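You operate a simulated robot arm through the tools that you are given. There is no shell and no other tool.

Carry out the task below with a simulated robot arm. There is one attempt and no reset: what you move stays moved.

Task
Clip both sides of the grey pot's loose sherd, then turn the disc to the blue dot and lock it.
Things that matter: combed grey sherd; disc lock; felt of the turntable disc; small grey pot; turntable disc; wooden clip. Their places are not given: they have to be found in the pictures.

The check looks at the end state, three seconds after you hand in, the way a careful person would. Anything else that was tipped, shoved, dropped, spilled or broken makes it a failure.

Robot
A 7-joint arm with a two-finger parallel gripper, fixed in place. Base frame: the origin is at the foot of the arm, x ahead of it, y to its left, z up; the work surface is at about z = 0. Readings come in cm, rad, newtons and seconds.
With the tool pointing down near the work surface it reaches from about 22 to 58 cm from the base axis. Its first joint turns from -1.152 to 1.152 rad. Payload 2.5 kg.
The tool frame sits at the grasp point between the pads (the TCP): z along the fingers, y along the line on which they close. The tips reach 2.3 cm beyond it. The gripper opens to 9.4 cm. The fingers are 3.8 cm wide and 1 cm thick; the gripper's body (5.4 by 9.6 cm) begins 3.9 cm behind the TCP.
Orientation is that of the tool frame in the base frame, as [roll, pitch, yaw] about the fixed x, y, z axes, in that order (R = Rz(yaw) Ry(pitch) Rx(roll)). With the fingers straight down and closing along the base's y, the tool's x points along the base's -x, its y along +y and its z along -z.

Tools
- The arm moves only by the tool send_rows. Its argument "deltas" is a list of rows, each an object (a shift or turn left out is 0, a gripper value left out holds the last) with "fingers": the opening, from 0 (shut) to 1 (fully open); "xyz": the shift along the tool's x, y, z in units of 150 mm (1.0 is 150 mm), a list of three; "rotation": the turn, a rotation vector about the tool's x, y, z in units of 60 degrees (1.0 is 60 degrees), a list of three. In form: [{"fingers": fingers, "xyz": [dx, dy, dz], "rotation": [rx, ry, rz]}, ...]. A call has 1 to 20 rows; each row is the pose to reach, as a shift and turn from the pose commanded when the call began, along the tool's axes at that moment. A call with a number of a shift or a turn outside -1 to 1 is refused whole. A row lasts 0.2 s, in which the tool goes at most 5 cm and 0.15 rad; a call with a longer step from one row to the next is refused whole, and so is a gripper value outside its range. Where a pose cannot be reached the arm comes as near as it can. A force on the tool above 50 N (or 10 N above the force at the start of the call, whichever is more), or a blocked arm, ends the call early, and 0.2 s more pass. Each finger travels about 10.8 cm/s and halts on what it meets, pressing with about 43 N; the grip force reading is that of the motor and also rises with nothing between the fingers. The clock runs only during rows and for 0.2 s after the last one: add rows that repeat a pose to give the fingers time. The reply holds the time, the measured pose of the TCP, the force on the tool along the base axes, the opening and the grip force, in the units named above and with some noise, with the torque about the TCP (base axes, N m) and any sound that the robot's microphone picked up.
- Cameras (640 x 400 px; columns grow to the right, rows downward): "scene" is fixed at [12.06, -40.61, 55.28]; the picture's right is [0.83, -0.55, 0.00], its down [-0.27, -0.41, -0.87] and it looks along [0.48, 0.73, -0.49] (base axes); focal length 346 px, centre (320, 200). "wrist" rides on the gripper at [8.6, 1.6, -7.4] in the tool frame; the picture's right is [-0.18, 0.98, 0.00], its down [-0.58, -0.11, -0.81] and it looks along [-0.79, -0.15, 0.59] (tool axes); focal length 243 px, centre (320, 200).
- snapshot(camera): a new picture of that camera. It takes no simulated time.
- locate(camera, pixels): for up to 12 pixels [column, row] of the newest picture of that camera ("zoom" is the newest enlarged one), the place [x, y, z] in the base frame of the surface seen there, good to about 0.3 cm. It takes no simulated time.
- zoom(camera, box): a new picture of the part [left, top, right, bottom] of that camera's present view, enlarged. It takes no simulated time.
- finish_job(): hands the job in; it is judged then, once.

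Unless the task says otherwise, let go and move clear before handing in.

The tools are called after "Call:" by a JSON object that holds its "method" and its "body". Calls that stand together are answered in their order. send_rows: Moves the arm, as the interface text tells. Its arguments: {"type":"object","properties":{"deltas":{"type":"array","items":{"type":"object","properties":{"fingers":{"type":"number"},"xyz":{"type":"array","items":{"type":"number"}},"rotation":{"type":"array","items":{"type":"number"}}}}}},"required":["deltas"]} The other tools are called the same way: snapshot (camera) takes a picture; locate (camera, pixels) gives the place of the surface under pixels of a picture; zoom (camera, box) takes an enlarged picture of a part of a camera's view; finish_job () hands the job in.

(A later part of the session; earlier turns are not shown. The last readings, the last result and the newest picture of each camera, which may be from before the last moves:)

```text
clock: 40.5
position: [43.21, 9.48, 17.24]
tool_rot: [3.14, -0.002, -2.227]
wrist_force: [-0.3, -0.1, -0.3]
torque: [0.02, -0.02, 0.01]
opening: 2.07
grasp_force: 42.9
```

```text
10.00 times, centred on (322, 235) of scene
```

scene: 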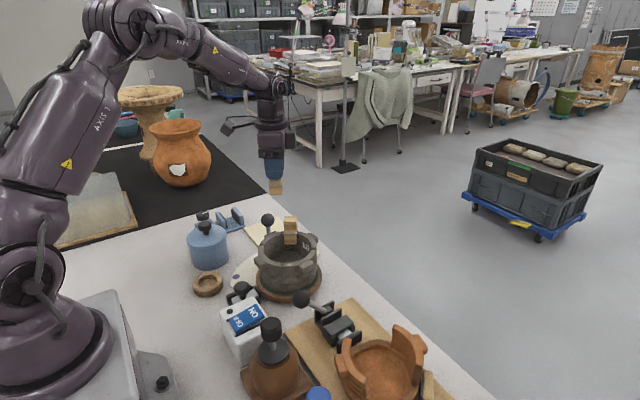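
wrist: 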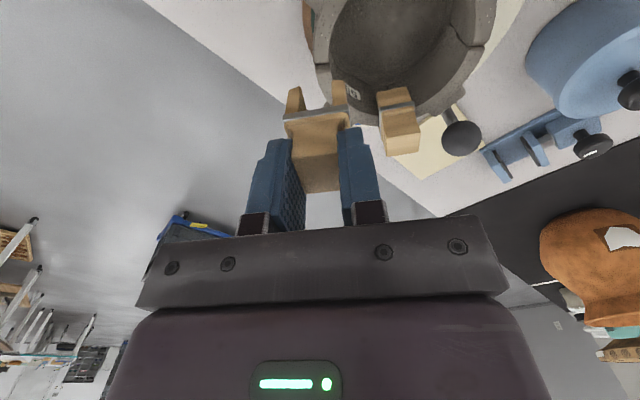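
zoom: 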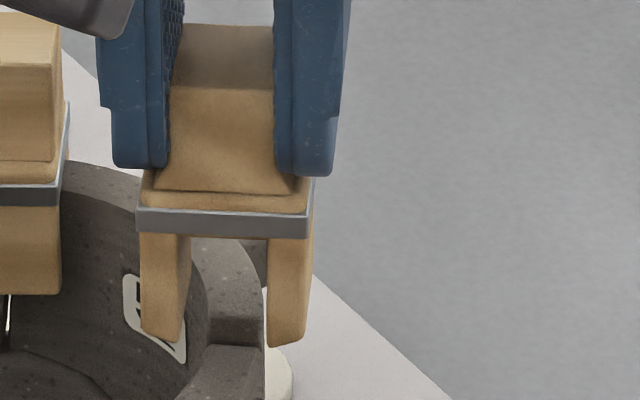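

The slot now clears the wall, but with the tool turned about 3° off and the inner leg close to the near sherd's inside edge. I'll shift 0.1 cm inward, rotate +3° and lower in fine steps.

Call:
{"method": "send_rows", "body": {"deltas": [{"xyz": [0.0, 0.0067, 0], "rotation": [0, 0, 0.05]}, {"xyz": [0.0, 0.0067, 0.02], "rotation": [0, 0, 0.05]}, {"xyz": [0.0, 0.0067, 0.04], "rotation": [0, 0, 0.05]}, {"xyz": [0.0, 0.0067, 0.06], "rotation": [0, 0, 0.05]}, {"xyz": [0.0, 0.0067, 0.06], "rotation": [0, 0, 0.05]}]}}

Call:
{"method": "zoom", "body": {"camera": "wrist", "box": [280, 45, 360, 115]}}

Call:
{"method": "zoom", "body": {"camera": "scene", "box": [300, 215, 345, 255]}}

```text
clock: 41.7
position: [43.28, 9.43, 16.44]
tool_rot: [3.141, -0.002, -2.28]
wrist_force: [0.8, -0.4, -0.3]
torque: [0.02, -0.03, 0.0]
opening: 2.06
grasp_force: 42.7
```

```text
5.71 times, centred on (320, 80) of wrist
```

zoom: 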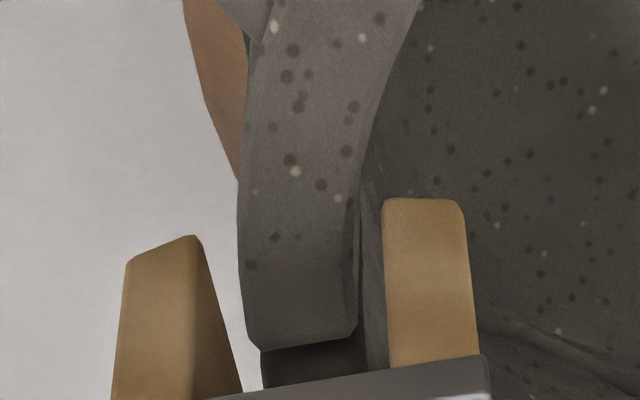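

```text
10.00 times, centred on (322, 235) of scene
```

zoom: 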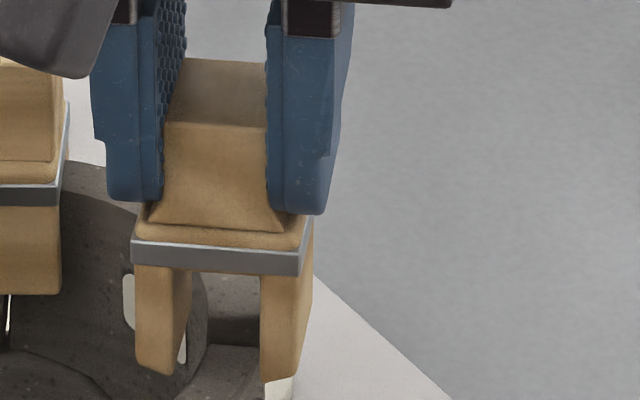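

The legs have passed the rim top with no force. I'll keep descending.

Call:
{"method": "send_rows", "body": {"deltas": [{"xyz": [0.0, 0.0, 0.02]}, {"xyz": [0.0, 0.0, 0.04]}, {"xyz": [0.0, 0.0, 0.06]}, {"xyz": [0.0, 0.0, 0.08]}, {"xyz": [0.0, 0.0, 0.1]}, {"xyz": [0.0, 0.0, 0.1]}]}}

Call:
{"method": "zoom", "body": {"camera": "scene", "box": [290, 215, 345, 265]}}

```text
clock: 43.1
position: [43.35, 9.37, 14.93]
tool_rot: [-3.141, -0.001, -2.281]
wrist_force: [-0.1, -0.1, 0.1]
torque: [0.03, 0.01, -0.02]
opening: 2.09
grasp_force: 43.4
```

```text
8.00 times, centred on (318, 240) of scene
```

zoom: 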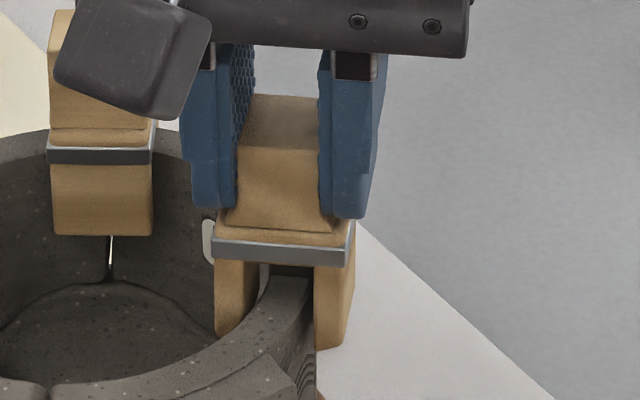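

Still no contact at z=14.93. I'll lower the last bit toward the seat at about 14.1.

Call:
{"method": "send_rows", "body": {"deltas": [{"xyz": [0.0, 0.0, 0.02]}, {"xyz": [0.0, 0.0, 0.04]}, {"xyz": [0.0, 0.0, 0.048]}, {"xyz": [0.0, 0.0, 0.048]}]}}

Call:
{"method": "send_rows", "body": {"deltas": [{"xyz": [0.0, 0.0, 0.007]}, {"xyz": [0.0, 0.0, 0.014]}, {"xyz": [0.0, 0.0, 0.014]}]}}

Call:
{"method": "zoom", "body": {"camera": "scene", "box": [290, 215, 345, 265]}}

Call:
{"method": "zoom", "body": {"camera": "wrist", "box": [260, 25, 380, 145]}}

```text
clock: 44.1
position: [43.23, 9.35, 14.21]
tool_rot: [3.141, -0.003, -2.28]
wrist_force: [-0.5, -0.2, 0.1]
torque: [-0.01, 0.02, -0.02]
opening: 2.09
grasp_force: 43.2
```

```text
clock: 44.9
position: [43.28, 9.4, 13.96]
tool_rot: [3.14, -0.002, -2.28]
wrist_force: [0.0, 0.4, 0.7]
torque: [-0.02, 0.0, 0.05]
opening: 2.09
grasp_force: 42.8
```

```text
8.00 times, centred on (318, 240) of scene
```

zoom: 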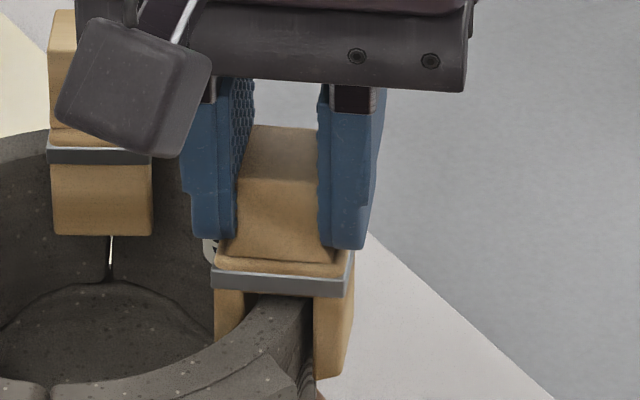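

```text
3.33 times, centred on (320, 85) of wrist
```

zoom: 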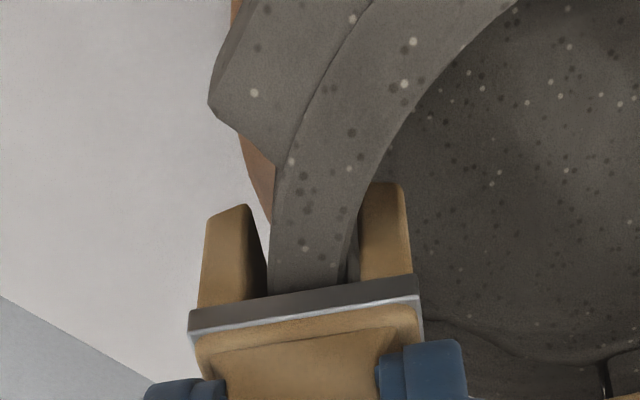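

There is still no contact at z=13.96, so I'll keep going in 0.1 cm steps until it seats.

Call:
{"method": "send_rows", "body": {"deltas": [{"xyz": [0.0, 0.0, 0.007]}, {"xyz": [0.0, 0.0, 0.014]}, {"xyz": [0.0, 0.0, 0.014]}]}}

Call:
{"method": "send_rows", "body": {"deltas": [{"xyz": [0.0, 0.0, 0.007]}, {"xyz": [0.0, 0.0, 0.014]}, {"xyz": [0.0, 0.0, 0.014]}]}}

Call:
{"method": "zoom", "body": {"camera": "scene", "box": [290, 215, 345, 265]}}

```text
clock: 45.7
position: [43.32, 9.47, 13.8]
tool_rot: [-3.14, -0.001, -2.279]
wrist_force: [0.1, -0.9, -0.1]
torque: [-0.01, -0.03, 0.01]
opening: 2.08
grasp_force: 42.9
```

```text
clock: 46.5
position: [43.25, 9.41, 13.69]
tool_rot: [-3.14, 0.001, -2.282]
wrist_force: [0.3, -1.5, 16.4]
torque: [0.12, -0.1, -0.01]
opening: 2.07
grasp_force: 43.2
```

```text
8.00 times, centred on (318, 240) of scene
```

zoom: 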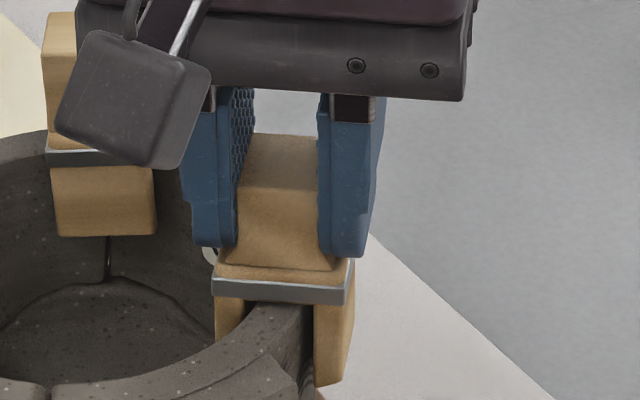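

It seats at z≈13.69 with 16 N, and the light slit at the first seam has closed. I'll release this clip and rise.

Call:
{"method": "send_rows", "body": {"deltas": [{"xyz": [0, 0, -0.007], "fingers": 0.22}, {"xyz": [0, 0, -0.007], "fingers": 0.35}, {"xyz": [0, 0, -0.007], "fingers": 0.42}, {"xyz": [0, 0, -0.007]}]}}

Call:
{"method": "send_rows", "body": {"deltas": [{"xyz": [0, 0, -0.12]}, {"xyz": [0, 0, -0.35]}, {"xyz": [0, 0, -0.6]}, {"xyz": [0, 0, -0.6]}]}}

Call:
{"method": "snapshot", "body": {"camera": "wrist"}}

Call:
{"method": "zoom", "body": {"camera": "scene", "box": [245, 210, 345, 300]}}

Call:
{"method": "zoom", "body": {"camera": "wrist", "box": [250, 0, 480, 140]}}

```text
clock: 47.5
position: [43.17, 9.46, 13.66]
tool_rot: [3.14, 0.0, -2.28]
wrist_force: [0.6, 0.5, 0.4]
torque: [-0.02, -0.01, 0.0]
opening: 3.95
grasp_force: 0.1
```

```text
clock: 48.5
position: [43.34, 9.4, 22.7]
tool_rot: [3.139, -0.002, -2.281]
wrist_force: [-0.4, 0.0, 0.0]
torque: [0.01, 0.03, 0.01]
opening: 3.94
grasp_force: 0.0
```

```text
taken
```

wrist: 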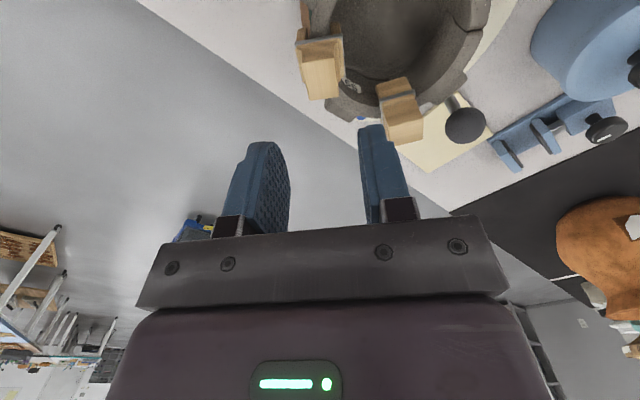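

```text
4.44 times, centred on (295, 255) of scene
```

zoom: 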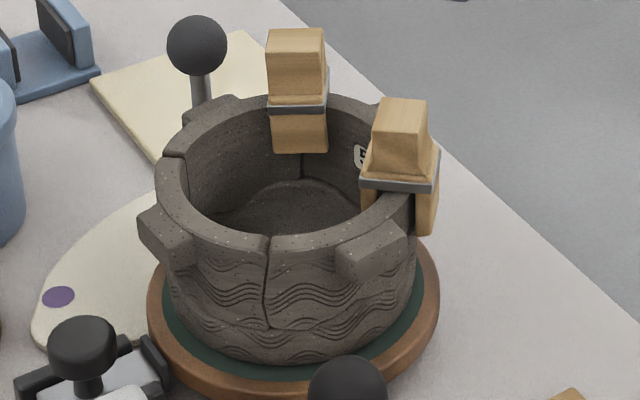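

```text
2.78 times, centred on (365, 70) of wrist
```

zoom: 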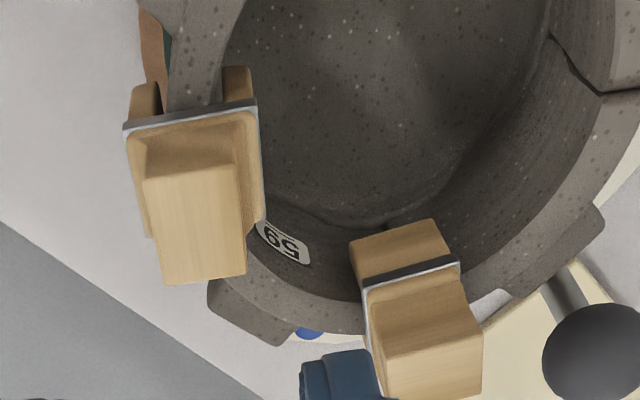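

Both clips are on the rim. I'll compare their top heights and tilt, since the first one stopped about 0.4 cm higher.

Call:
{"method": "locate", "body": {"camera": "wrist", "pixels": [[310, 80], [322, 75], [320, 60], [335, 92], [315, 95], [395, 125], [408, 135], [410, 115], [415, 130], [400, 105]]}}

Call:
{"method": "zoom", "body": {"camera": "scene", "box": [295, 213, 345, 263]}}

Call:
{"method": "zoom", "body": {"camera": "scene", "box": [275, 210, 325, 260]}}

Call:
{"method": "zoom", "body": {"camera": "wrist", "box": [365, 70, 435, 150]}}

```text
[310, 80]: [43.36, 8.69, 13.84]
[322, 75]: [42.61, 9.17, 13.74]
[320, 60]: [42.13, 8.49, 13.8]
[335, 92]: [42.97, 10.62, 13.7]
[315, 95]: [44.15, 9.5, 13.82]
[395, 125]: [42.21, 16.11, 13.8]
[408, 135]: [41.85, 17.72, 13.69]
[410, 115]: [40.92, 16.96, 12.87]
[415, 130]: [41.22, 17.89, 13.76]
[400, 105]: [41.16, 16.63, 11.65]
```

```text
8.00 times, centred on (320, 238) of scene
```

zoom: 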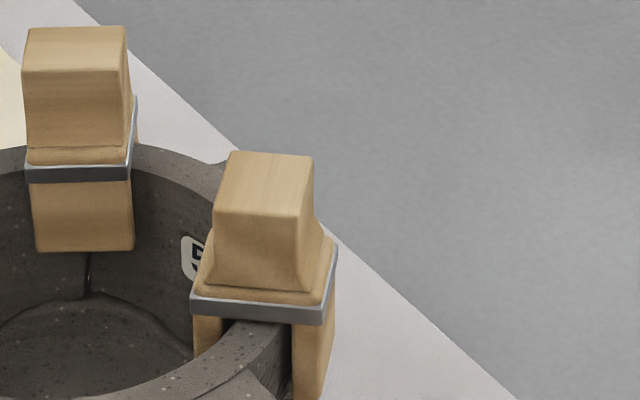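

```text
8.00 times, centred on (300, 235) of scene
```

zoom: 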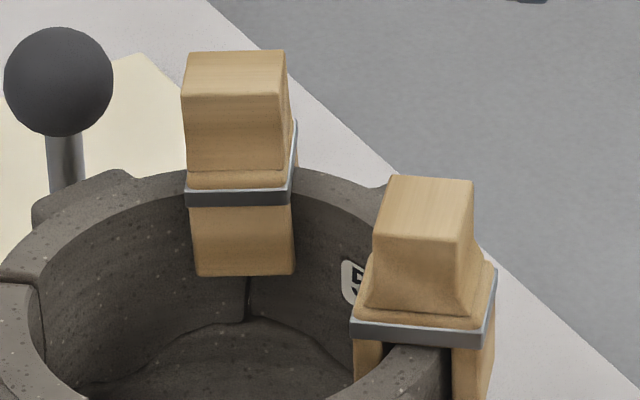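

```text
5.00 times, centred on (400, 110) of wrist
```

zoom: 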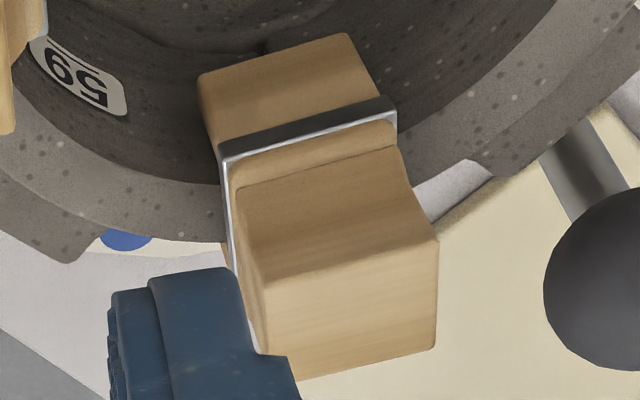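

Both clip tops sit level at z≈13.75 and each bridges its seam, so the clips are done. The dots lie on a circle about (39.1,13.1), with blue at 40°, so the lever must turn about −50°; I'll move above the lever's knob with yaw ≈267°.

Call:
{"method": "send_rows", "body": {"deltas": [{"xyz": [-0.06, 0.11, 0.0], "rotation": [0, 0, -0.09], "fingers": 0.6}, {"xyz": [-0.126, 0.233, 0.02], "rotation": [0, 0, -0.18]}, {"xyz": [-0.19, 0.35, 0.04], "rotation": [0, 0, -0.27]}, {"xyz": [-0.253, 0.466, 0.06], "rotation": [0, 0, -0.36]}, {"xyz": [-0.316, 0.582, 0.08], "rotation": [0, 0, -0.45]}, {"xyz": [-0.38, 0.7, 0.1], "rotation": [0, 0, -0.54]}, {"xyz": [-0.442, 0.815, 0.1], "rotation": [0, 0, -0.63]}, {"xyz": [-0.442, 0.815, 0.1], "rotation": [0, 0, -0.63]}]}}

Call:
{"method": "snapshot", "body": {"camera": "wrist"}}

Call:
{"method": "snapshot", "body": {"camera": "scene"}}

Call:
{"method": "zoom", "body": {"camera": "wrist", "box": [220, 0, 420, 130]}}

```text
clock: 50.3
position: [38.3, 22.5, 21.14]
tool_rot: [3.14, -0.003, -1.618]
wrist_force: [0.4, 0.4, 0.0]
torque: [-0.01, -0.01, -0.01]
opening: 5.65
grasp_force: 0.0
```

```text
taken
```

wrist: 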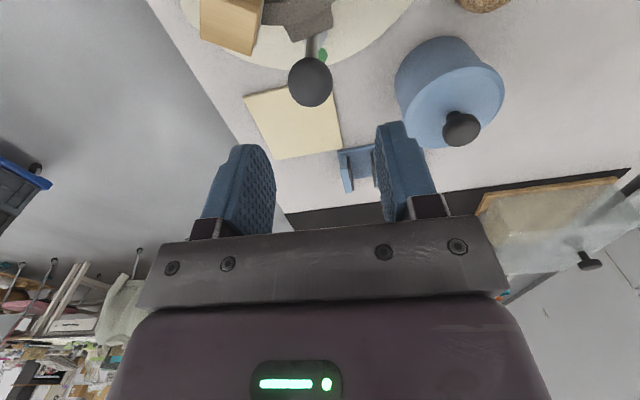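

```text
taken
```

scene: 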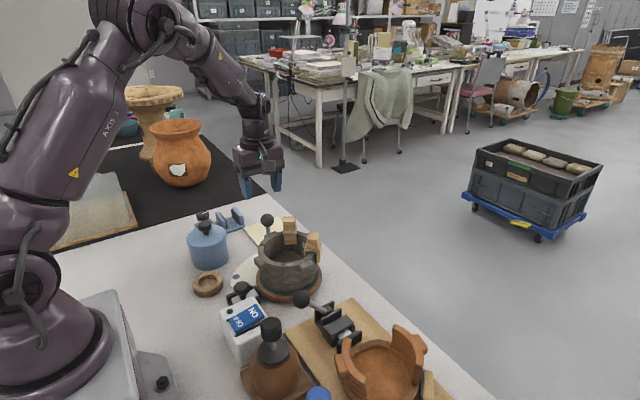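

```text
3.08 times, centred on (320, 65) of wrist
```

zoom: 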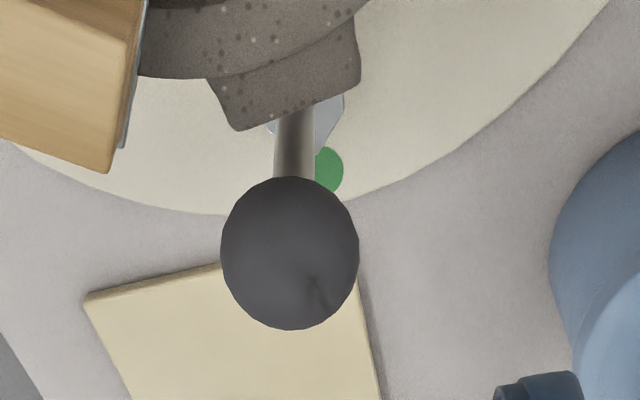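

The knob is at (310,82) with the green dot just behind its stem. I'll locate points on the knob, stem and dots.

Call:
{"method": "locate", "body": {"camera": "wrist", "pixels": [[310, 82], [290, 82], [331, 82], [310, 62], [310, 101], [300, 75], [312, 48], [323, 55], [300, 60]]}}

Call:
{"method": "locate", "body": {"camera": "scene", "pixels": [[267, 221], [267, 216], [262, 221], [272, 221], [267, 226], [270, 232]]}}

Call:
{"method": "zoom", "body": {"camera": "scene", "box": [245, 205, 305, 265]}}

```text
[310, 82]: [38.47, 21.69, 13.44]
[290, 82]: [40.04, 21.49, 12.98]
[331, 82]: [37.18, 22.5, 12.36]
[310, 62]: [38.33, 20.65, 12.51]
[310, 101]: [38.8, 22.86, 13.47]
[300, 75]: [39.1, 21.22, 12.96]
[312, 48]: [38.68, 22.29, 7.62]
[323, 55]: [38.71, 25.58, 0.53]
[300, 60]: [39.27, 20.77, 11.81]
```

```text
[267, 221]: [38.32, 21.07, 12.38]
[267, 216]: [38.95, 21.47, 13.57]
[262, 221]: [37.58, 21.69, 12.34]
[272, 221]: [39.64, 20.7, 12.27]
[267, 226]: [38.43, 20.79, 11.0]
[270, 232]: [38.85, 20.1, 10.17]
```

```text
6.67 times, centred on (275, 235) of scene
```

zoom: 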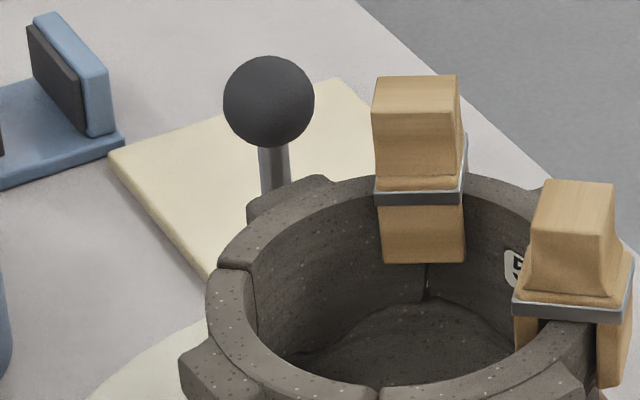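

The knob's centre is about (38.6,22.2,12.0) with radius 1.6 cm. I'll narrow the fingers to about 4.2 cm, centre on it and come down to just above.

Call:
{"method": "send_rows", "body": {"deltas": [{"xyz": [-0.0076, -0.02, 0.1], "fingers": 0.45}, {"xyz": [-0.0076, -0.02, 0.2]}, {"xyz": [-0.0076, -0.02, 0.3]}, {"xyz": [-0.0076, -0.02, 0.34]}, {"xyz": [-0.0076, -0.02, 0.34]}]}}

Call:
{"method": "snapshot", "body": {"camera": "wrist"}}

Call:
{"method": "zoom", "body": {"camera": "scene", "box": [225, 165, 315, 255]}}

```text
clock: 51.5
position: [38.53, 22.47, 16.16]
tool_rot: [3.14, -0.002, -1.621]
wrist_force: [0.4, 0.4, 0.2]
torque: [0.02, 0.0, -0.04]
opening: 4.23
grasp_force: 0.1
```

```text
taken
```

wrist: 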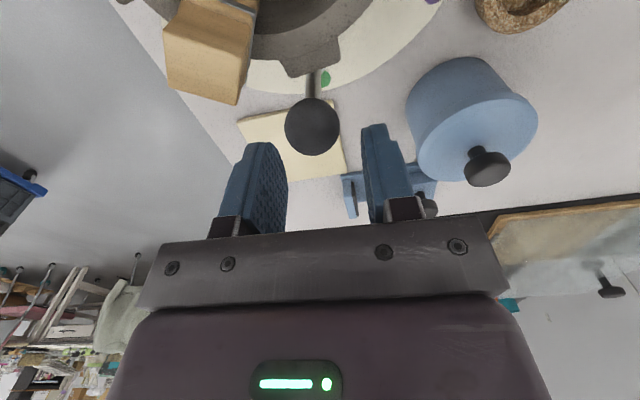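

```text
4.44 times, centred on (270, 210) of scene
```

zoom: 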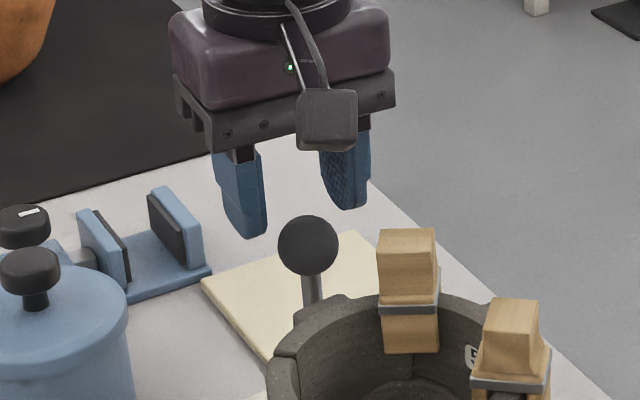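

The knob projects to (312,127) versus (320,126) for the TCP axis, so I shift 0.4 cm toward +x, then descend around it.

Call:
{"method": "send_rows", "body": {"deltas": [{"xyz": [0, -0.027, 0.0]}, {"xyz": [0, -0.027, 0.05]}, {"xyz": [0, -0.027, 0.1]}, {"xyz": [0, -0.027, 0.15]}, {"xyz": [0, -0.027, 0.195]}, {"xyz": [0, -0.027, 0.195]}]}}

Call:
{"method": "snapshot", "body": {"camera": "wrist"}}

Call:
{"method": "zoom", "body": {"camera": "scene", "box": [235, 185, 305, 245]}}

```text
clock: 52.9
position: [38.86, 22.5, 13.24]
tool_rot: [3.14, 0.001, -1.618]
wrist_force: [0.5, -0.2, -0.3]
torque: [-0.01, 0.0, 0.01]
opening: 4.23
grasp_force: 0.1
```

```text
taken
```

wrist: 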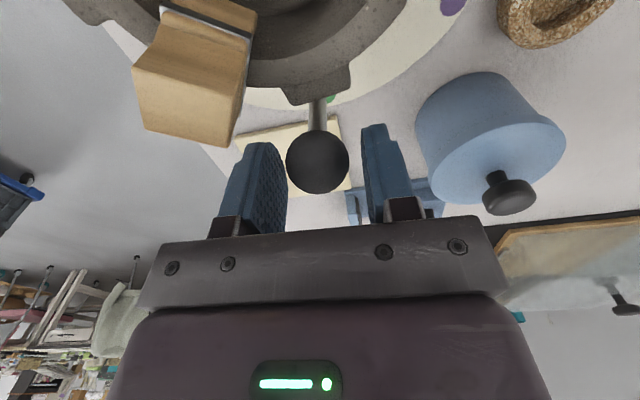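

```text
6.67 times, centred on (270, 215) of scene
```

zoom: 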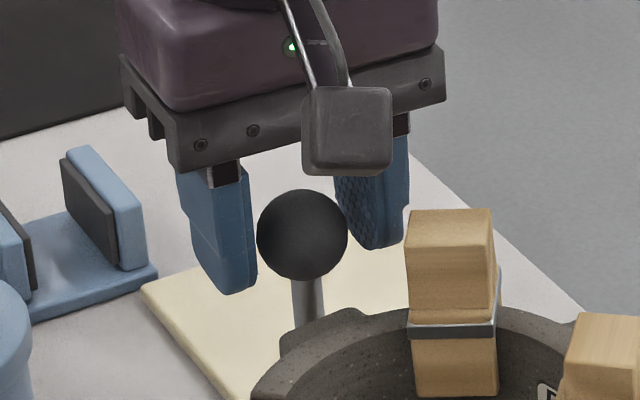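

The knob is centred between the fingers at (318,162). I'll close on it.

Call:
{"method": "send_rows", "body": {"deltas": [{"fingers": 0.36}, {"fingers": 0.3}, {"fingers": 0.25}, {"fingers": 0.25}]}}

Call:
{"method": "zoom", "body": {"camera": "wrist", "box": [200, 60, 420, 220]}}

```text
clock: 53.9
position: [38.93, 22.58, 13.29]
tool_rot: [3.14, -0.003, -1.619]
wrist_force: [8.2, 0.3, -5.8]
torque: [0.21, -0.29, 0.63]
opening: 3.17
grasp_force: 45.4
```

```text
2.50 times, centred on (310, 140) of wrist
```

zoom: 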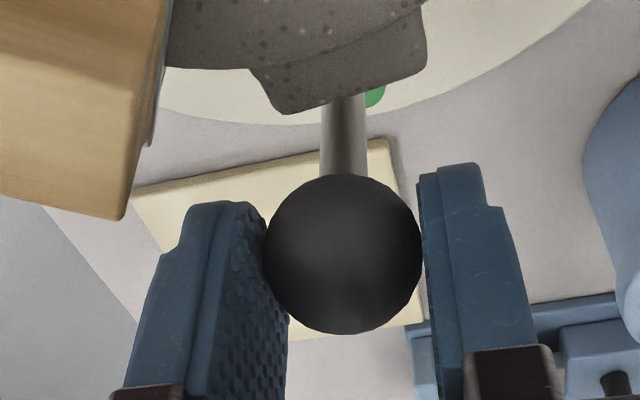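

The knob is held (3.17 cm, 45 N). I'll swing it clockwise along the arc about the pivot by the first 25°, turning the hand with it.

Call:
{"method": "send_rows", "body": {"deltas": [{"xyz": [-0.0012, -0.0547, 0], "rotation": [0, 0, 0.0833]}, {"xyz": [0.0023, -0.1092, 0], "rotation": [0, 0, 0.1667]}, {"xyz": [0.0107, -0.1633, 0], "rotation": [0, 0, 0.25]}, {"xyz": [0.0235, -0.2164, 0], "rotation": [0, 0, 0.3333]}, {"xyz": [0.0411, -0.2682, 0], "rotation": [0, 0, 0.4167]}, {"xyz": [0.0411, -0.2682, 0], "rotation": [0, 0, 0.4167]}]}}

Call:
{"method": "snapshot", "body": {"camera": "wrist"}}

Call:
{"method": "zoom", "body": {"camera": "scene", "box": [230, 180, 340, 310]}}

```text
clock: 55.3
position: [43.0, 21.74, 13.18]
tool_rot: [3.14, -0.003, -2.059]
wrist_force: [-10.4, 7.4, -0.7]
torque: [-0.37, 0.53, -0.82]
opening: 3.15
grasp_force: 45.4
```

```text
taken
```

wrist: 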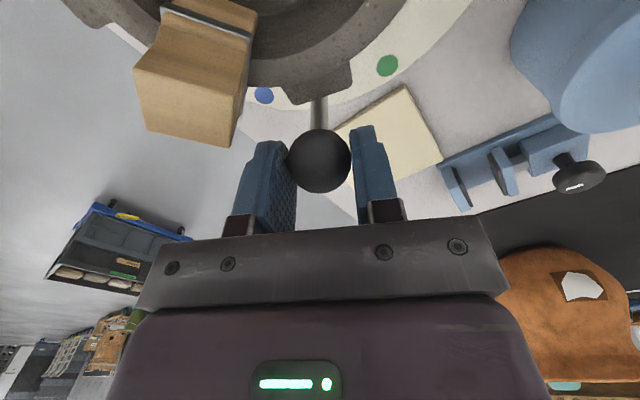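

```text
3.08 times, centred on (285, 245) of scene
```

zoom: 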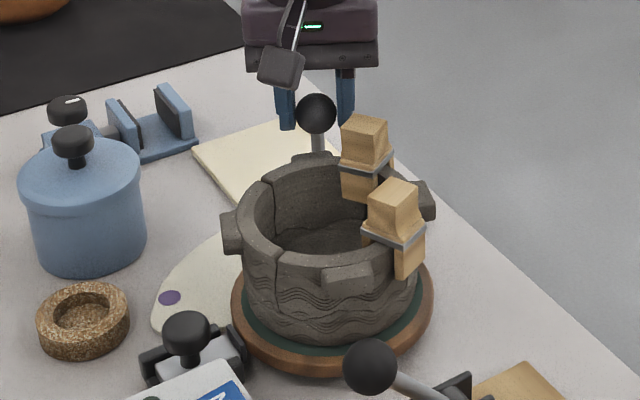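

The disc turned smoothly with pot and clips; the TCP is now at about 66° about the pivot. I'll swing another 20° and then check the pointer against the blue dot.

Call:
{"method": "send_rows", "body": {"deltas": [{"xyz": [-0.0011, -0.0551, 0], "rotation": [0, 0, 0.0833]}, {"xyz": [0.0025, -0.1101, 0], "rotation": [0, 0, 0.1667]}, {"xyz": [0.011, -0.1646, 0], "rotation": [0, 0, 0.25]}, {"xyz": [0.0241, -0.2181, 0], "rotation": [0, 0, 0.3333]}, {"xyz": [0.0241, -0.2181, 0], "rotation": [0, 0, 0.3333]}]}}

Call:
{"method": "snapshot", "body": {"camera": "wrist"}}

Call:
{"method": "zoom", "body": {"camera": "wrist", "box": [220, 20, 420, 160]}}

Call:
{"method": "zoom", "body": {"camera": "scene", "box": [230, 180, 350, 310]}}

```text
clock: 56.5
position: [45.7, 19.8, 13.2]
tool_rot: [3.141, -0.001, -2.411]
wrist_force: [-11.4, 5.0, 1.8]
torque: [-0.26, 0.78, -0.71]
opening: 3.16
grasp_force: 45.2
```

```text
taken
```

wrist: 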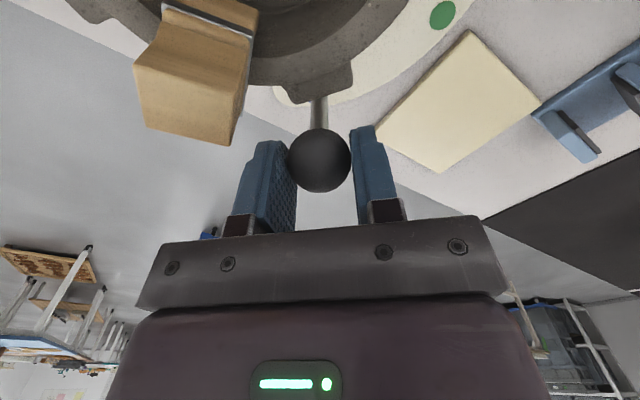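

```text
2.86 times, centred on (320, 90) of wrist
```

zoom: 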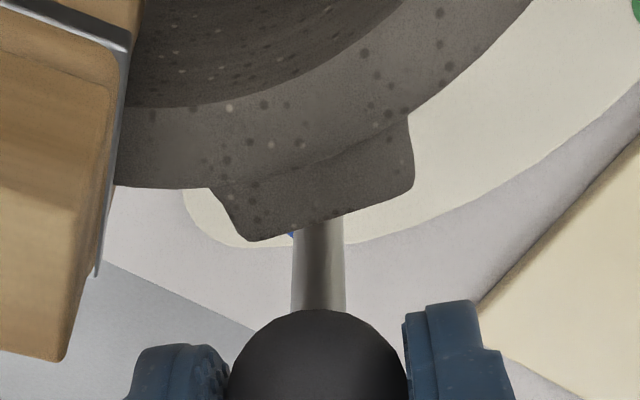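

```text
3.08 times, centred on (290, 245) of scene
```

zoom: 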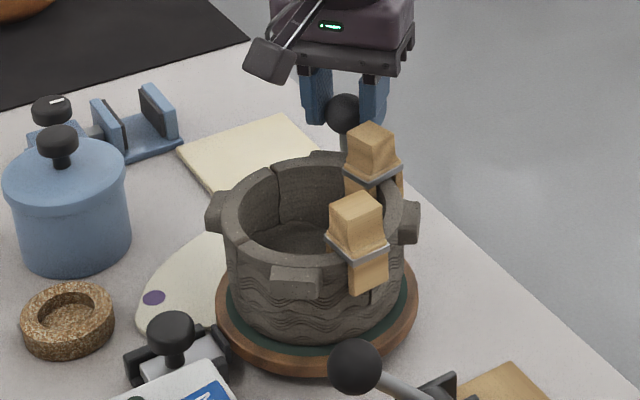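

The TCP is at 45° about the pivot, with the blue dot (about 39.8°) just peeking beside the stem at zoom (292,233). I'll turn about 4.7° more, then release and check the pointer.

Call:
{"method": "send_rows", "body": {"deltas": [{"xyz": [-0.0006, -0.0257, 0], "rotation": [0, 0, 0.039]}, {"xyz": [-0.0011, -0.0514, 0], "rotation": [0, 0, 0.0783]}, {"xyz": [-0.0011, -0.0514, 0], "rotation": [0, 0, 0.0783]}, {"xyz": [-0.0011, -0.0514, 0], "rotation": [0, 0, 0.0783]}]}}

Call:
{"method": "zoom", "body": {"camera": "wrist", "box": [220, 20, 420, 160]}}

Call:
{"method": "send_rows", "body": {"deltas": [{"fingers": 0.38}, {"fingers": 0.45}, {"fingers": 0.45}]}}

Call:
{"method": "zoom", "body": {"camera": "wrist", "box": [220, 20, 420, 160]}}

```text
clock: 57.5
position: [46.41, 19.34, 13.24]
tool_rot: [-3.14, 0.0, -2.491]
wrist_force: [-8.4, 0.3, 1.7]
torque: [0.12, 0.27, -0.71]
opening: 3.12
grasp_force: 45.3
```

```text
2.86 times, centred on (320, 90) of wrist
```

zoom: 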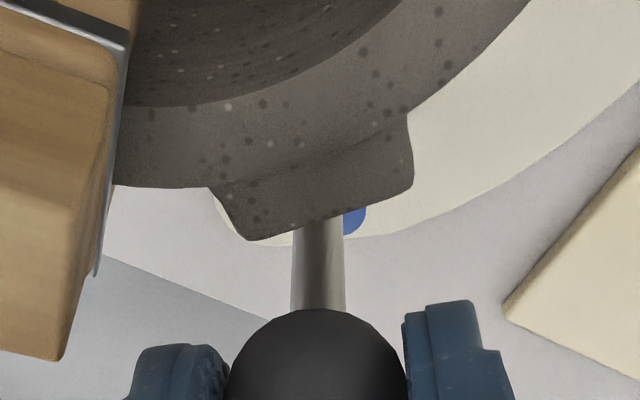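

```text
clock: 58.3
position: [46.29, 19.4, 13.07]
tool_rot: [3.141, -0.002, -2.487]
wrist_force: [0.0, 0.7, -0.5]
torque: [0.03, 0.02, -0.02]
opening: 4.24
grasp_force: 0.1
```

```text
2.86 times, centred on (320, 90) of wrist
```

zoom: 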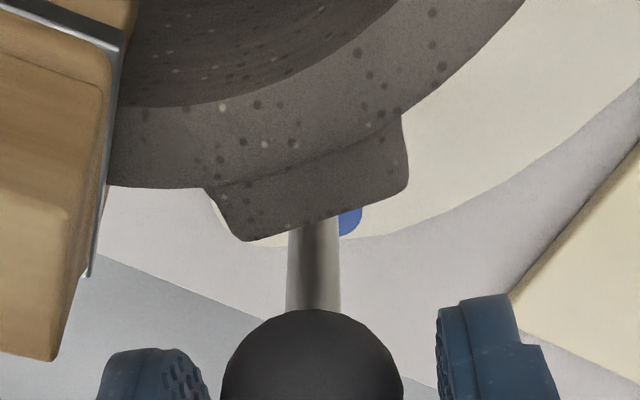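

The blue dot sits beside the stem by the same offset (≈16.5 px) as the green one did at the start. I'll rise and look from another angle to confirm the pointer.

Call:
{"method": "send_rows", "body": {"deltas": [{"xyz": [0, 0, -0.15]}, {"xyz": [0, 0, -0.35]}, {"xyz": [0, 0, -0.6]}, {"xyz": [0, 0, -0.6]}]}}

Call:
{"method": "snapshot", "body": {"camera": "wrist"}}

Call:
{"method": "zoom", "body": {"camera": "scene", "box": [220, 190, 350, 310]}}

```text
clock: 59.3
position: [46.19, 19.5, 22.38]
tool_rot: [3.138, -0.005, -2.489]
wrist_force: [1.0, -0.2, 0.8]
torque: [0.0, 0.01, -0.01]
opening: 4.2
grasp_force: 0.1
```

```text
taken
```

wrist: 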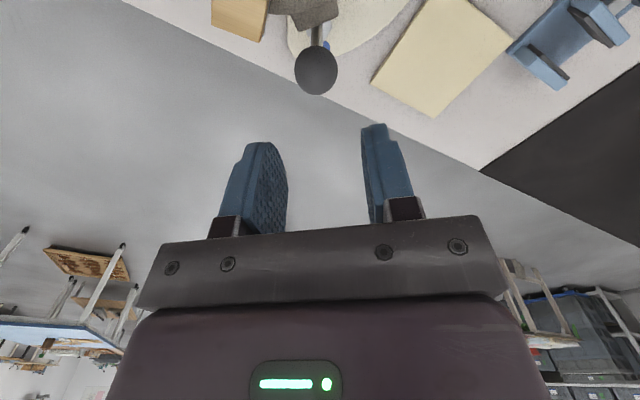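

```text
3.33 times, centred on (285, 250) of scene
```

zoom: 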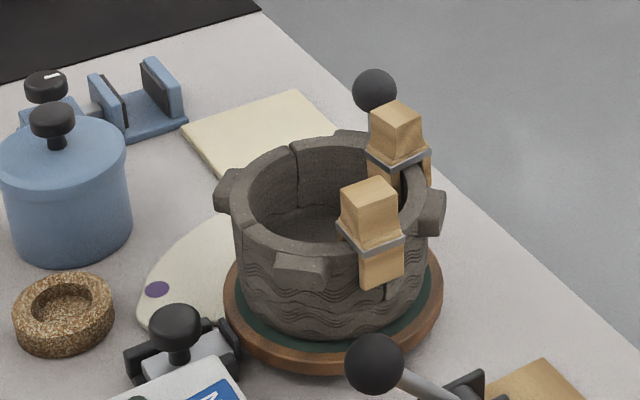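

I need an unobstructed look at the pointer, so I'll move to about (38.6,24.4,22.6) with yaw 180°, viewing the blue dot from the −x side.

Call:
{"method": "send_rows", "body": {"deltas": [{"xyz": [0.04, 0.11, 0], "rotation": [0, 0, 0.12]}, {"xyz": [0.08, 0.22, 0], "rotation": [0, 0, 0.24]}, {"xyz": [0.12, 0.34, -0.01], "rotation": [0, 0, 0.37]}, {"xyz": [0.16, 0.45, -0.013], "rotation": [0, 0, 0.5]}, {"xyz": [0.203, 0.567, -0.013], "rotation": [0, 0, 0.623]}, {"xyz": [0.203, 0.567, -0.013], "rotation": [0, 0, 0.623]}]}}

Call:
{"method": "snapshot", "body": {"camera": "wrist"}}

Call:
{"method": "zoom", "body": {"camera": "wrist", "box": [220, 40, 380, 150]}}

```text
clock: 60.7
position: [38.56, 24.36, 22.49]
tool_rot: [-3.141, -0.002, 3.141]
wrist_force: [0.4, -0.1, -0.2]
torque: [0.01, 0.03, 0.01]
opening: 4.25
grasp_force: 0.0
```

```text
taken
```

wrist: 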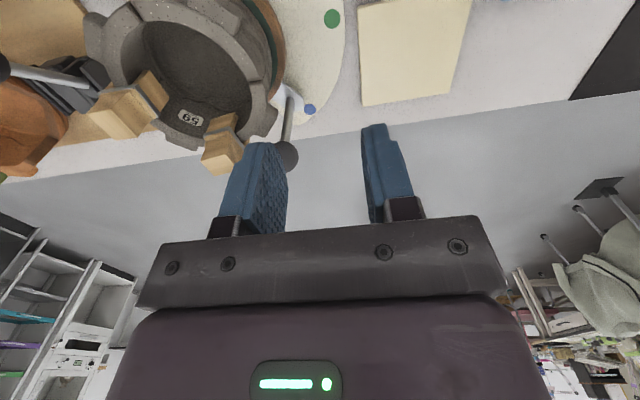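

```text
3.64 times, centred on (300, 95) of wrist
```

zoom: 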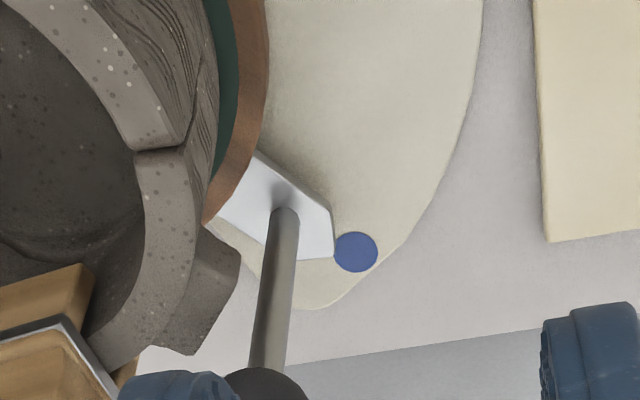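

The pointer tip at zoom (335,257) is next to the blue dot at (355,252); computed with its height, both are at about 40° around the pivot. I'll confirm with locate.

Call:
{"method": "locate", "body": {"camera": "zoom", "pixels": [[332, 250], [326, 240], [328, 215], [290, 250], [240, 190], [255, 165], [222, 220], [355, 252], [345, 252], [365, 252], [355, 240], [355, 264]]}}

Call:
{"method": "zoom", "body": {"camera": "wrist", "box": [270, 75, 320, 115]}}

```text
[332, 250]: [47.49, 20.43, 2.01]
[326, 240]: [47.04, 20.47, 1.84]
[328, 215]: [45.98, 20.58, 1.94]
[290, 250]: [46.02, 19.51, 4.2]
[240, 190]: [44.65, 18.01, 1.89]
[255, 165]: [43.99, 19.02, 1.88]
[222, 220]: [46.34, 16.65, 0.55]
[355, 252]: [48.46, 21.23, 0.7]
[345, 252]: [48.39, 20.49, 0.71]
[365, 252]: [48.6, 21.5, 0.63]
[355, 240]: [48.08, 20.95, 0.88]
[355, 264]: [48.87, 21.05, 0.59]
```

```text
10.00 times, centred on (295, 95) of wrist
```

zoom: 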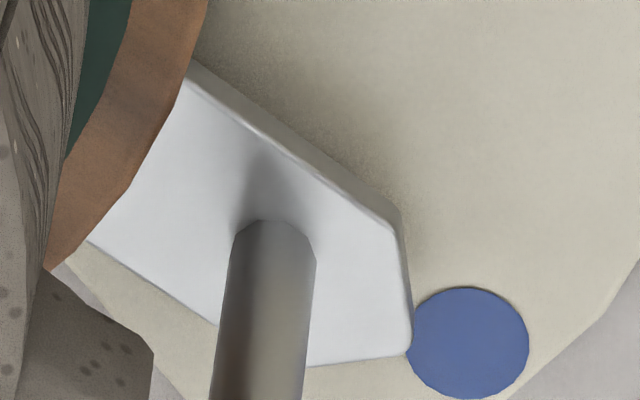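

The pointer tip is at ≈40.7° and the dot at ≈40.5°, so the disc is on blue. Now I'll examine the lock in the scene view and find its knob.

Call:
{"method": "zoom", "body": {"camera": "scene", "box": [215, 265, 295, 325]}}

Call:
{"method": "locate", "body": {"camera": "zoom", "pixels": [[220, 150], [220, 130], [200, 165], [245, 150], [210, 205], [260, 190], [300, 190], [150, 230], [250, 225], [320, 220], [340, 185], [290, 170]]}}

```text
6.67 times, centred on (255, 295) of scene
```

zoom: 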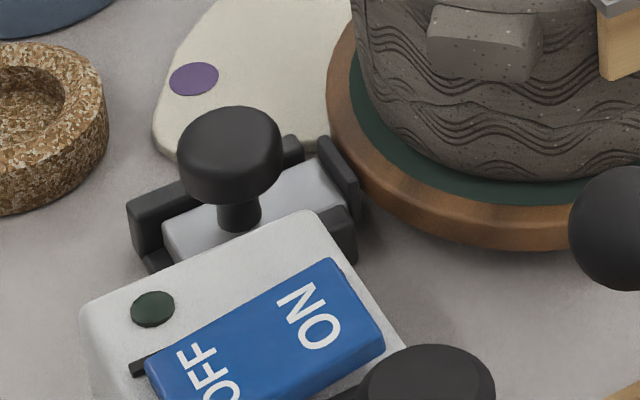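

```text
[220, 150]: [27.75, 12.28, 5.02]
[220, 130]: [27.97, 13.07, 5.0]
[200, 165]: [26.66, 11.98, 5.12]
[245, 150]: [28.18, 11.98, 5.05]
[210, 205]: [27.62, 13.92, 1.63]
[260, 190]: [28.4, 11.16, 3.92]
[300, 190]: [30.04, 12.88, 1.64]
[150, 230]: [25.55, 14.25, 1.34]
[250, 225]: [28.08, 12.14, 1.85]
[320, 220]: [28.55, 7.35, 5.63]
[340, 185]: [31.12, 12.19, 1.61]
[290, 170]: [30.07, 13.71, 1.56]
```

The lock is a slide on x with a capped knob near (27.9,12.7), top at z≈5, and an end pad facing the disc. I'll move the hand to the robot side of it with yaw 90° and look from above.

Call:
{"method": "send_rows", "body": {"deltas": [{"xyz": [0.096, -0.062, 0.0], "rotation": [0, 0, 0.125], "fingers": 0.2}, {"xyz": [0.192, -0.123, 0.02], "rotation": [0, 0, 0.25], "fingers": 0.0}, {"xyz": [0.288, -0.185, 0.04], "rotation": [0, 0, 0.375]}, {"xyz": [0.384, -0.247, 0.06], "rotation": [0, 0, 0.5]}, {"xyz": [0.48, -0.308, 0.08], "rotation": [0, 0, 0.625]}, {"xyz": [0.575, -0.37, 0.11], "rotation": [0, 0, 0.75]}, {"xyz": [0.67, -0.43, 0.14], "rotation": [0, 0, 0.875]}, {"xyz": [0.767, -0.493, 0.167], "rotation": [0, 0, 1.0]}]}}

Call:
{"method": "send_rows", "body": {"deltas": [{"rotation": [0, 0, 0.125]}, {"rotation": [0, 0, 0.25]}, {"rotation": [0, 0, 0.375]}, {"rotation": [0, 0, 0.5]}, {"rotation": [0, 0, 0.5]}]}}

Call:
{"method": "snapshot", "body": {"camera": "wrist"}}

Call:
{"method": "snapshot", "body": {"camera": "scene"}}

```text
clock: 62.5
position: [27.2, 16.77, 19.87]
tool_rot: [-3.14, 0.0, 2.094]
wrist_force: [-0.3, 0.2, -0.7]
torque: [0.01, 0.01, -0.05]
opening: 0.01
grasp_force: 42.6
```

```text
clock: 63.7
position: [27.02, 16.87, 19.9]
tool_rot: [-3.138, 0.001, 1.571]
wrist_force: [-0.4, 0.9, 0.0]
torque: [0.0, -0.01, -0.02]
opening: 0.02
grasp_force: 41.6
```

```text
taken
```

wrist: 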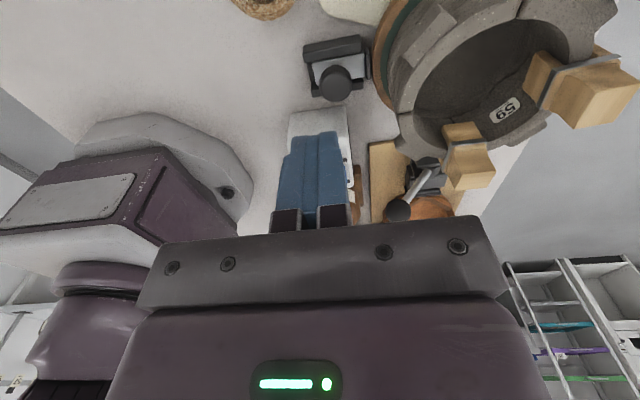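

```text
taken
```

scene: 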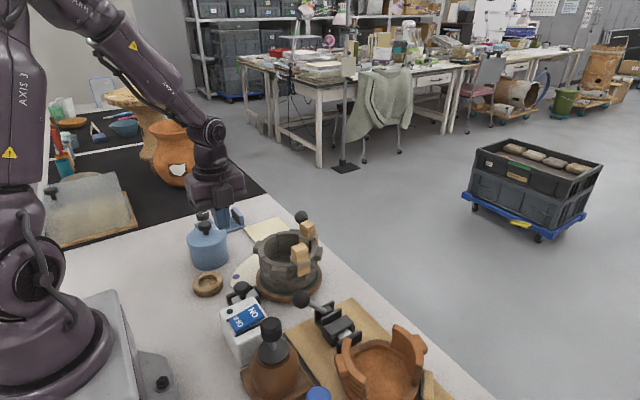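

The lock is seen at (335,65) in the wrist view, with the disc to its right. I'll zoom and locate its parts.

Call:
{"method": "zoom", "body": {"camera": "wrist", "box": [290, 20, 410, 115]}}

Call:
{"method": "locate", "body": {"camera": "wrist", "pixels": [[335, 83], [322, 83], [349, 83], [335, 95], [310, 50], [360, 40], [345, 60], [318, 68], [367, 65], [372, 75], [380, 75], [320, 115]]}}

```text
4.21 times, centred on (350, 68) of wrist
```

zoom: 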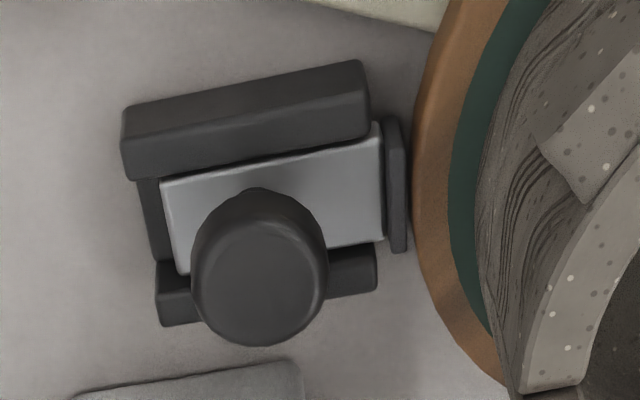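

```text
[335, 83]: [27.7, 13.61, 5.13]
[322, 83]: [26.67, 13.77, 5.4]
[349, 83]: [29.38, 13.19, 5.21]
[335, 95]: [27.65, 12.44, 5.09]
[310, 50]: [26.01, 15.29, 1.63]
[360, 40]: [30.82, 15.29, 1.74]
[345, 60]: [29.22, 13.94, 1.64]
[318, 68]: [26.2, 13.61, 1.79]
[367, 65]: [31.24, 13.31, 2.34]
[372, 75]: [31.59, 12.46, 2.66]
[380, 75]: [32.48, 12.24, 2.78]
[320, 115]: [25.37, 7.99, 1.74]
```

The slide's end pad sits about 0.2–0.3 cm short of the disc rim, and the knob cap is centred near (27.9,13.1) with radius 1.5 and top at z 5.1. I'll bring the closed fingers down behind it at x≈24.3.

Call:
{"method": "send_rows", "body": {"deltas": [{"xyz": [-0.127, -0.09, 0.1]}, {"xyz": [-0.253, -0.18, 0.2]}, {"xyz": [-0.253, -0.18, 0.4]}, {"xyz": [-0.253, -0.18, 0.6]}, {"xyz": [-0.253, -0.18, 0.7]}, {"xyz": [-0.253, -0.18, 0.7]}]}}

Call:
{"method": "snapshot", "body": {"camera": "wrist"}}

Call:
{"method": "zoom", "body": {"camera": "scene", "box": [170, 220, 300, 340]}}

```text
clock: 65.1
position: [24.31, 13.04, 9.42]
tool_rot: [-3.14, 0.001, 1.572]
wrist_force: [0.1, 0.6, 0.4]
torque: [0.0, -0.02, 0.0]
opening: 0.0
grasp_force: 42.7
```

```text
taken
```

wrist: 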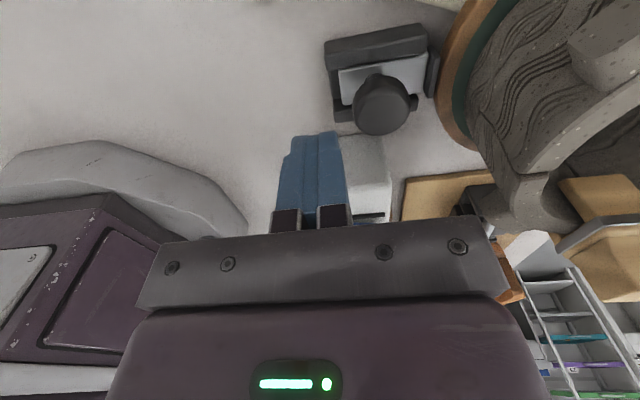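

```text
3.33 times, centred on (235, 280) of scene
```

zoom: 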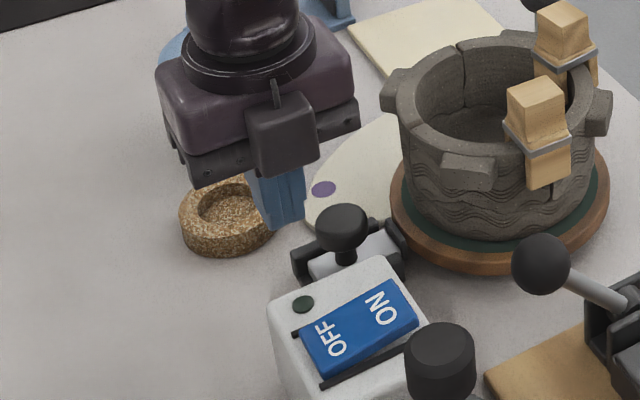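

The way down behind the knob is clear. I'll descend to z≈5.7, then check before pushing.

Call:
{"method": "send_rows", "body": {"deltas": [{"xyz": [0, 0, 0.1]}, {"xyz": [0, 0, 0.2]}, {"xyz": [0, 0, 0.248]}, {"xyz": [0, 0, 0.248]}]}}

Call:
{"method": "snapshot", "body": {"camera": "wrist"}}

Call:
{"method": "zoom", "body": {"camera": "scene", "box": [190, 240, 290, 330]}}

```text
clock: 66.1
position: [24.48, 13.02, 5.74]
tool_rot: [3.141, 0.001, 1.573]
wrist_force: [0.1, 0.1, -1.2]
torque: [-0.02, 0.0, 0.01]
opening: 0.01
grasp_force: 41.9
```

```text
taken
```

wrist: 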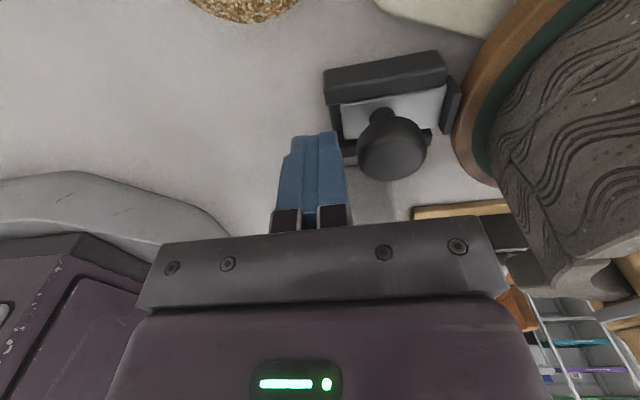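

```text
4.44 times, centred on (240, 285) of scene
```

zoom: 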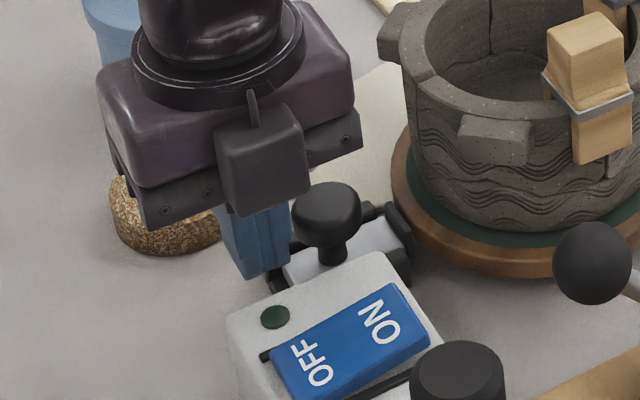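

The fingers are behind the cap with a small gap. I'll push slowly along +x, watching the force.

Call:
{"method": "send_rows", "body": {"deltas": [{"xyz": [0, 0.02, 0]}, {"xyz": [0, 0.04, 0]}, {"xyz": [0, 0.055, 0]}, {"xyz": [0, 0.07, 0]}, {"xyz": [0, 0.07, 0]}]}}

Call:
{"method": "snapshot", "body": {"camera": "wrist"}}

```text
clock: 67.3
position: [25.36, 12.98, 5.68]
tool_rot: [-3.136, 0.001, 1.573]
wrist_force: [-4.4, -2.1, 3.7]
torque: [0.01, 0.04, 0.0]
opening: 0.01
grasp_force: 41.8
```

```text
taken
```

wrist: 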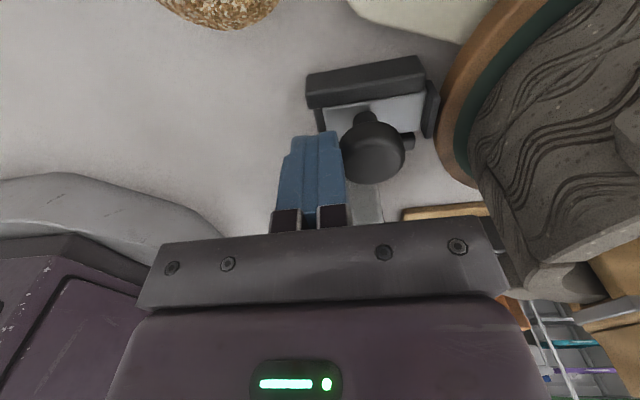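

Light contact (about −4 N in x) at TCP x=25.36. I'll keep pushing in small steps.

Call:
{"method": "send_rows", "body": {"deltas": [{"xyz": [0, 0.008, 0]}, {"xyz": [0, 0.016, 0]}, {"xyz": [0, 0.02, 0]}, {"xyz": [0, 0.02, 0]}]}}

Call:
{"method": "zoom", "body": {"camera": "wrist", "box": [290, 40, 470, 190]}}

Call:
{"method": "zoom", "body": {"camera": "scene", "box": [220, 265, 290, 325]}}

```text
clock: 68.3
position: [25.52, 12.85, 5.58]
tool_rot: [-3.128, 0.001, 1.574]
wrist_force: [-25.7, 4.2, 9.5]
torque: [0.06, 0.36, 0.04]
opening: 0.0
grasp_force: 42.0
```

```text
2.67 times, centred on (380, 115) of wrist
```

zoom: 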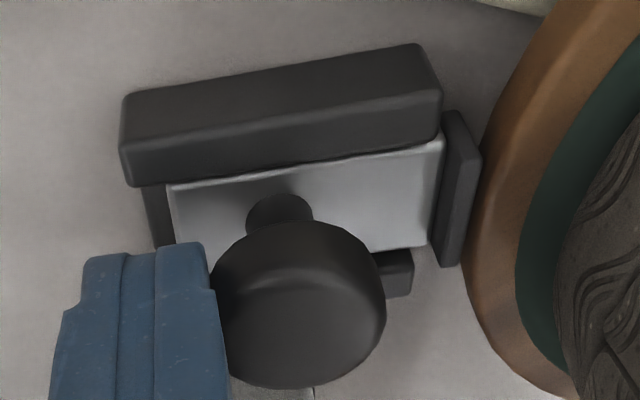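

```text
6.67 times, centred on (255, 295) of scene
```

zoom: 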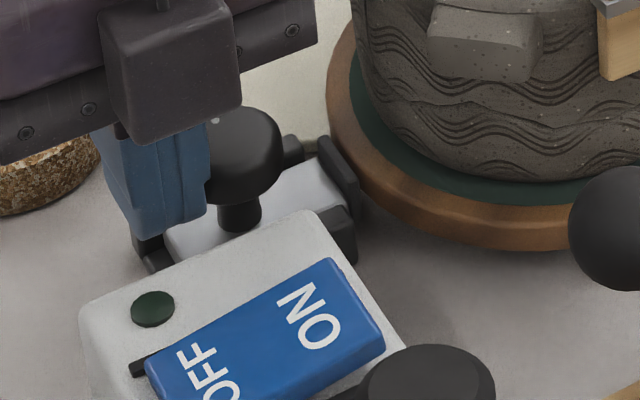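

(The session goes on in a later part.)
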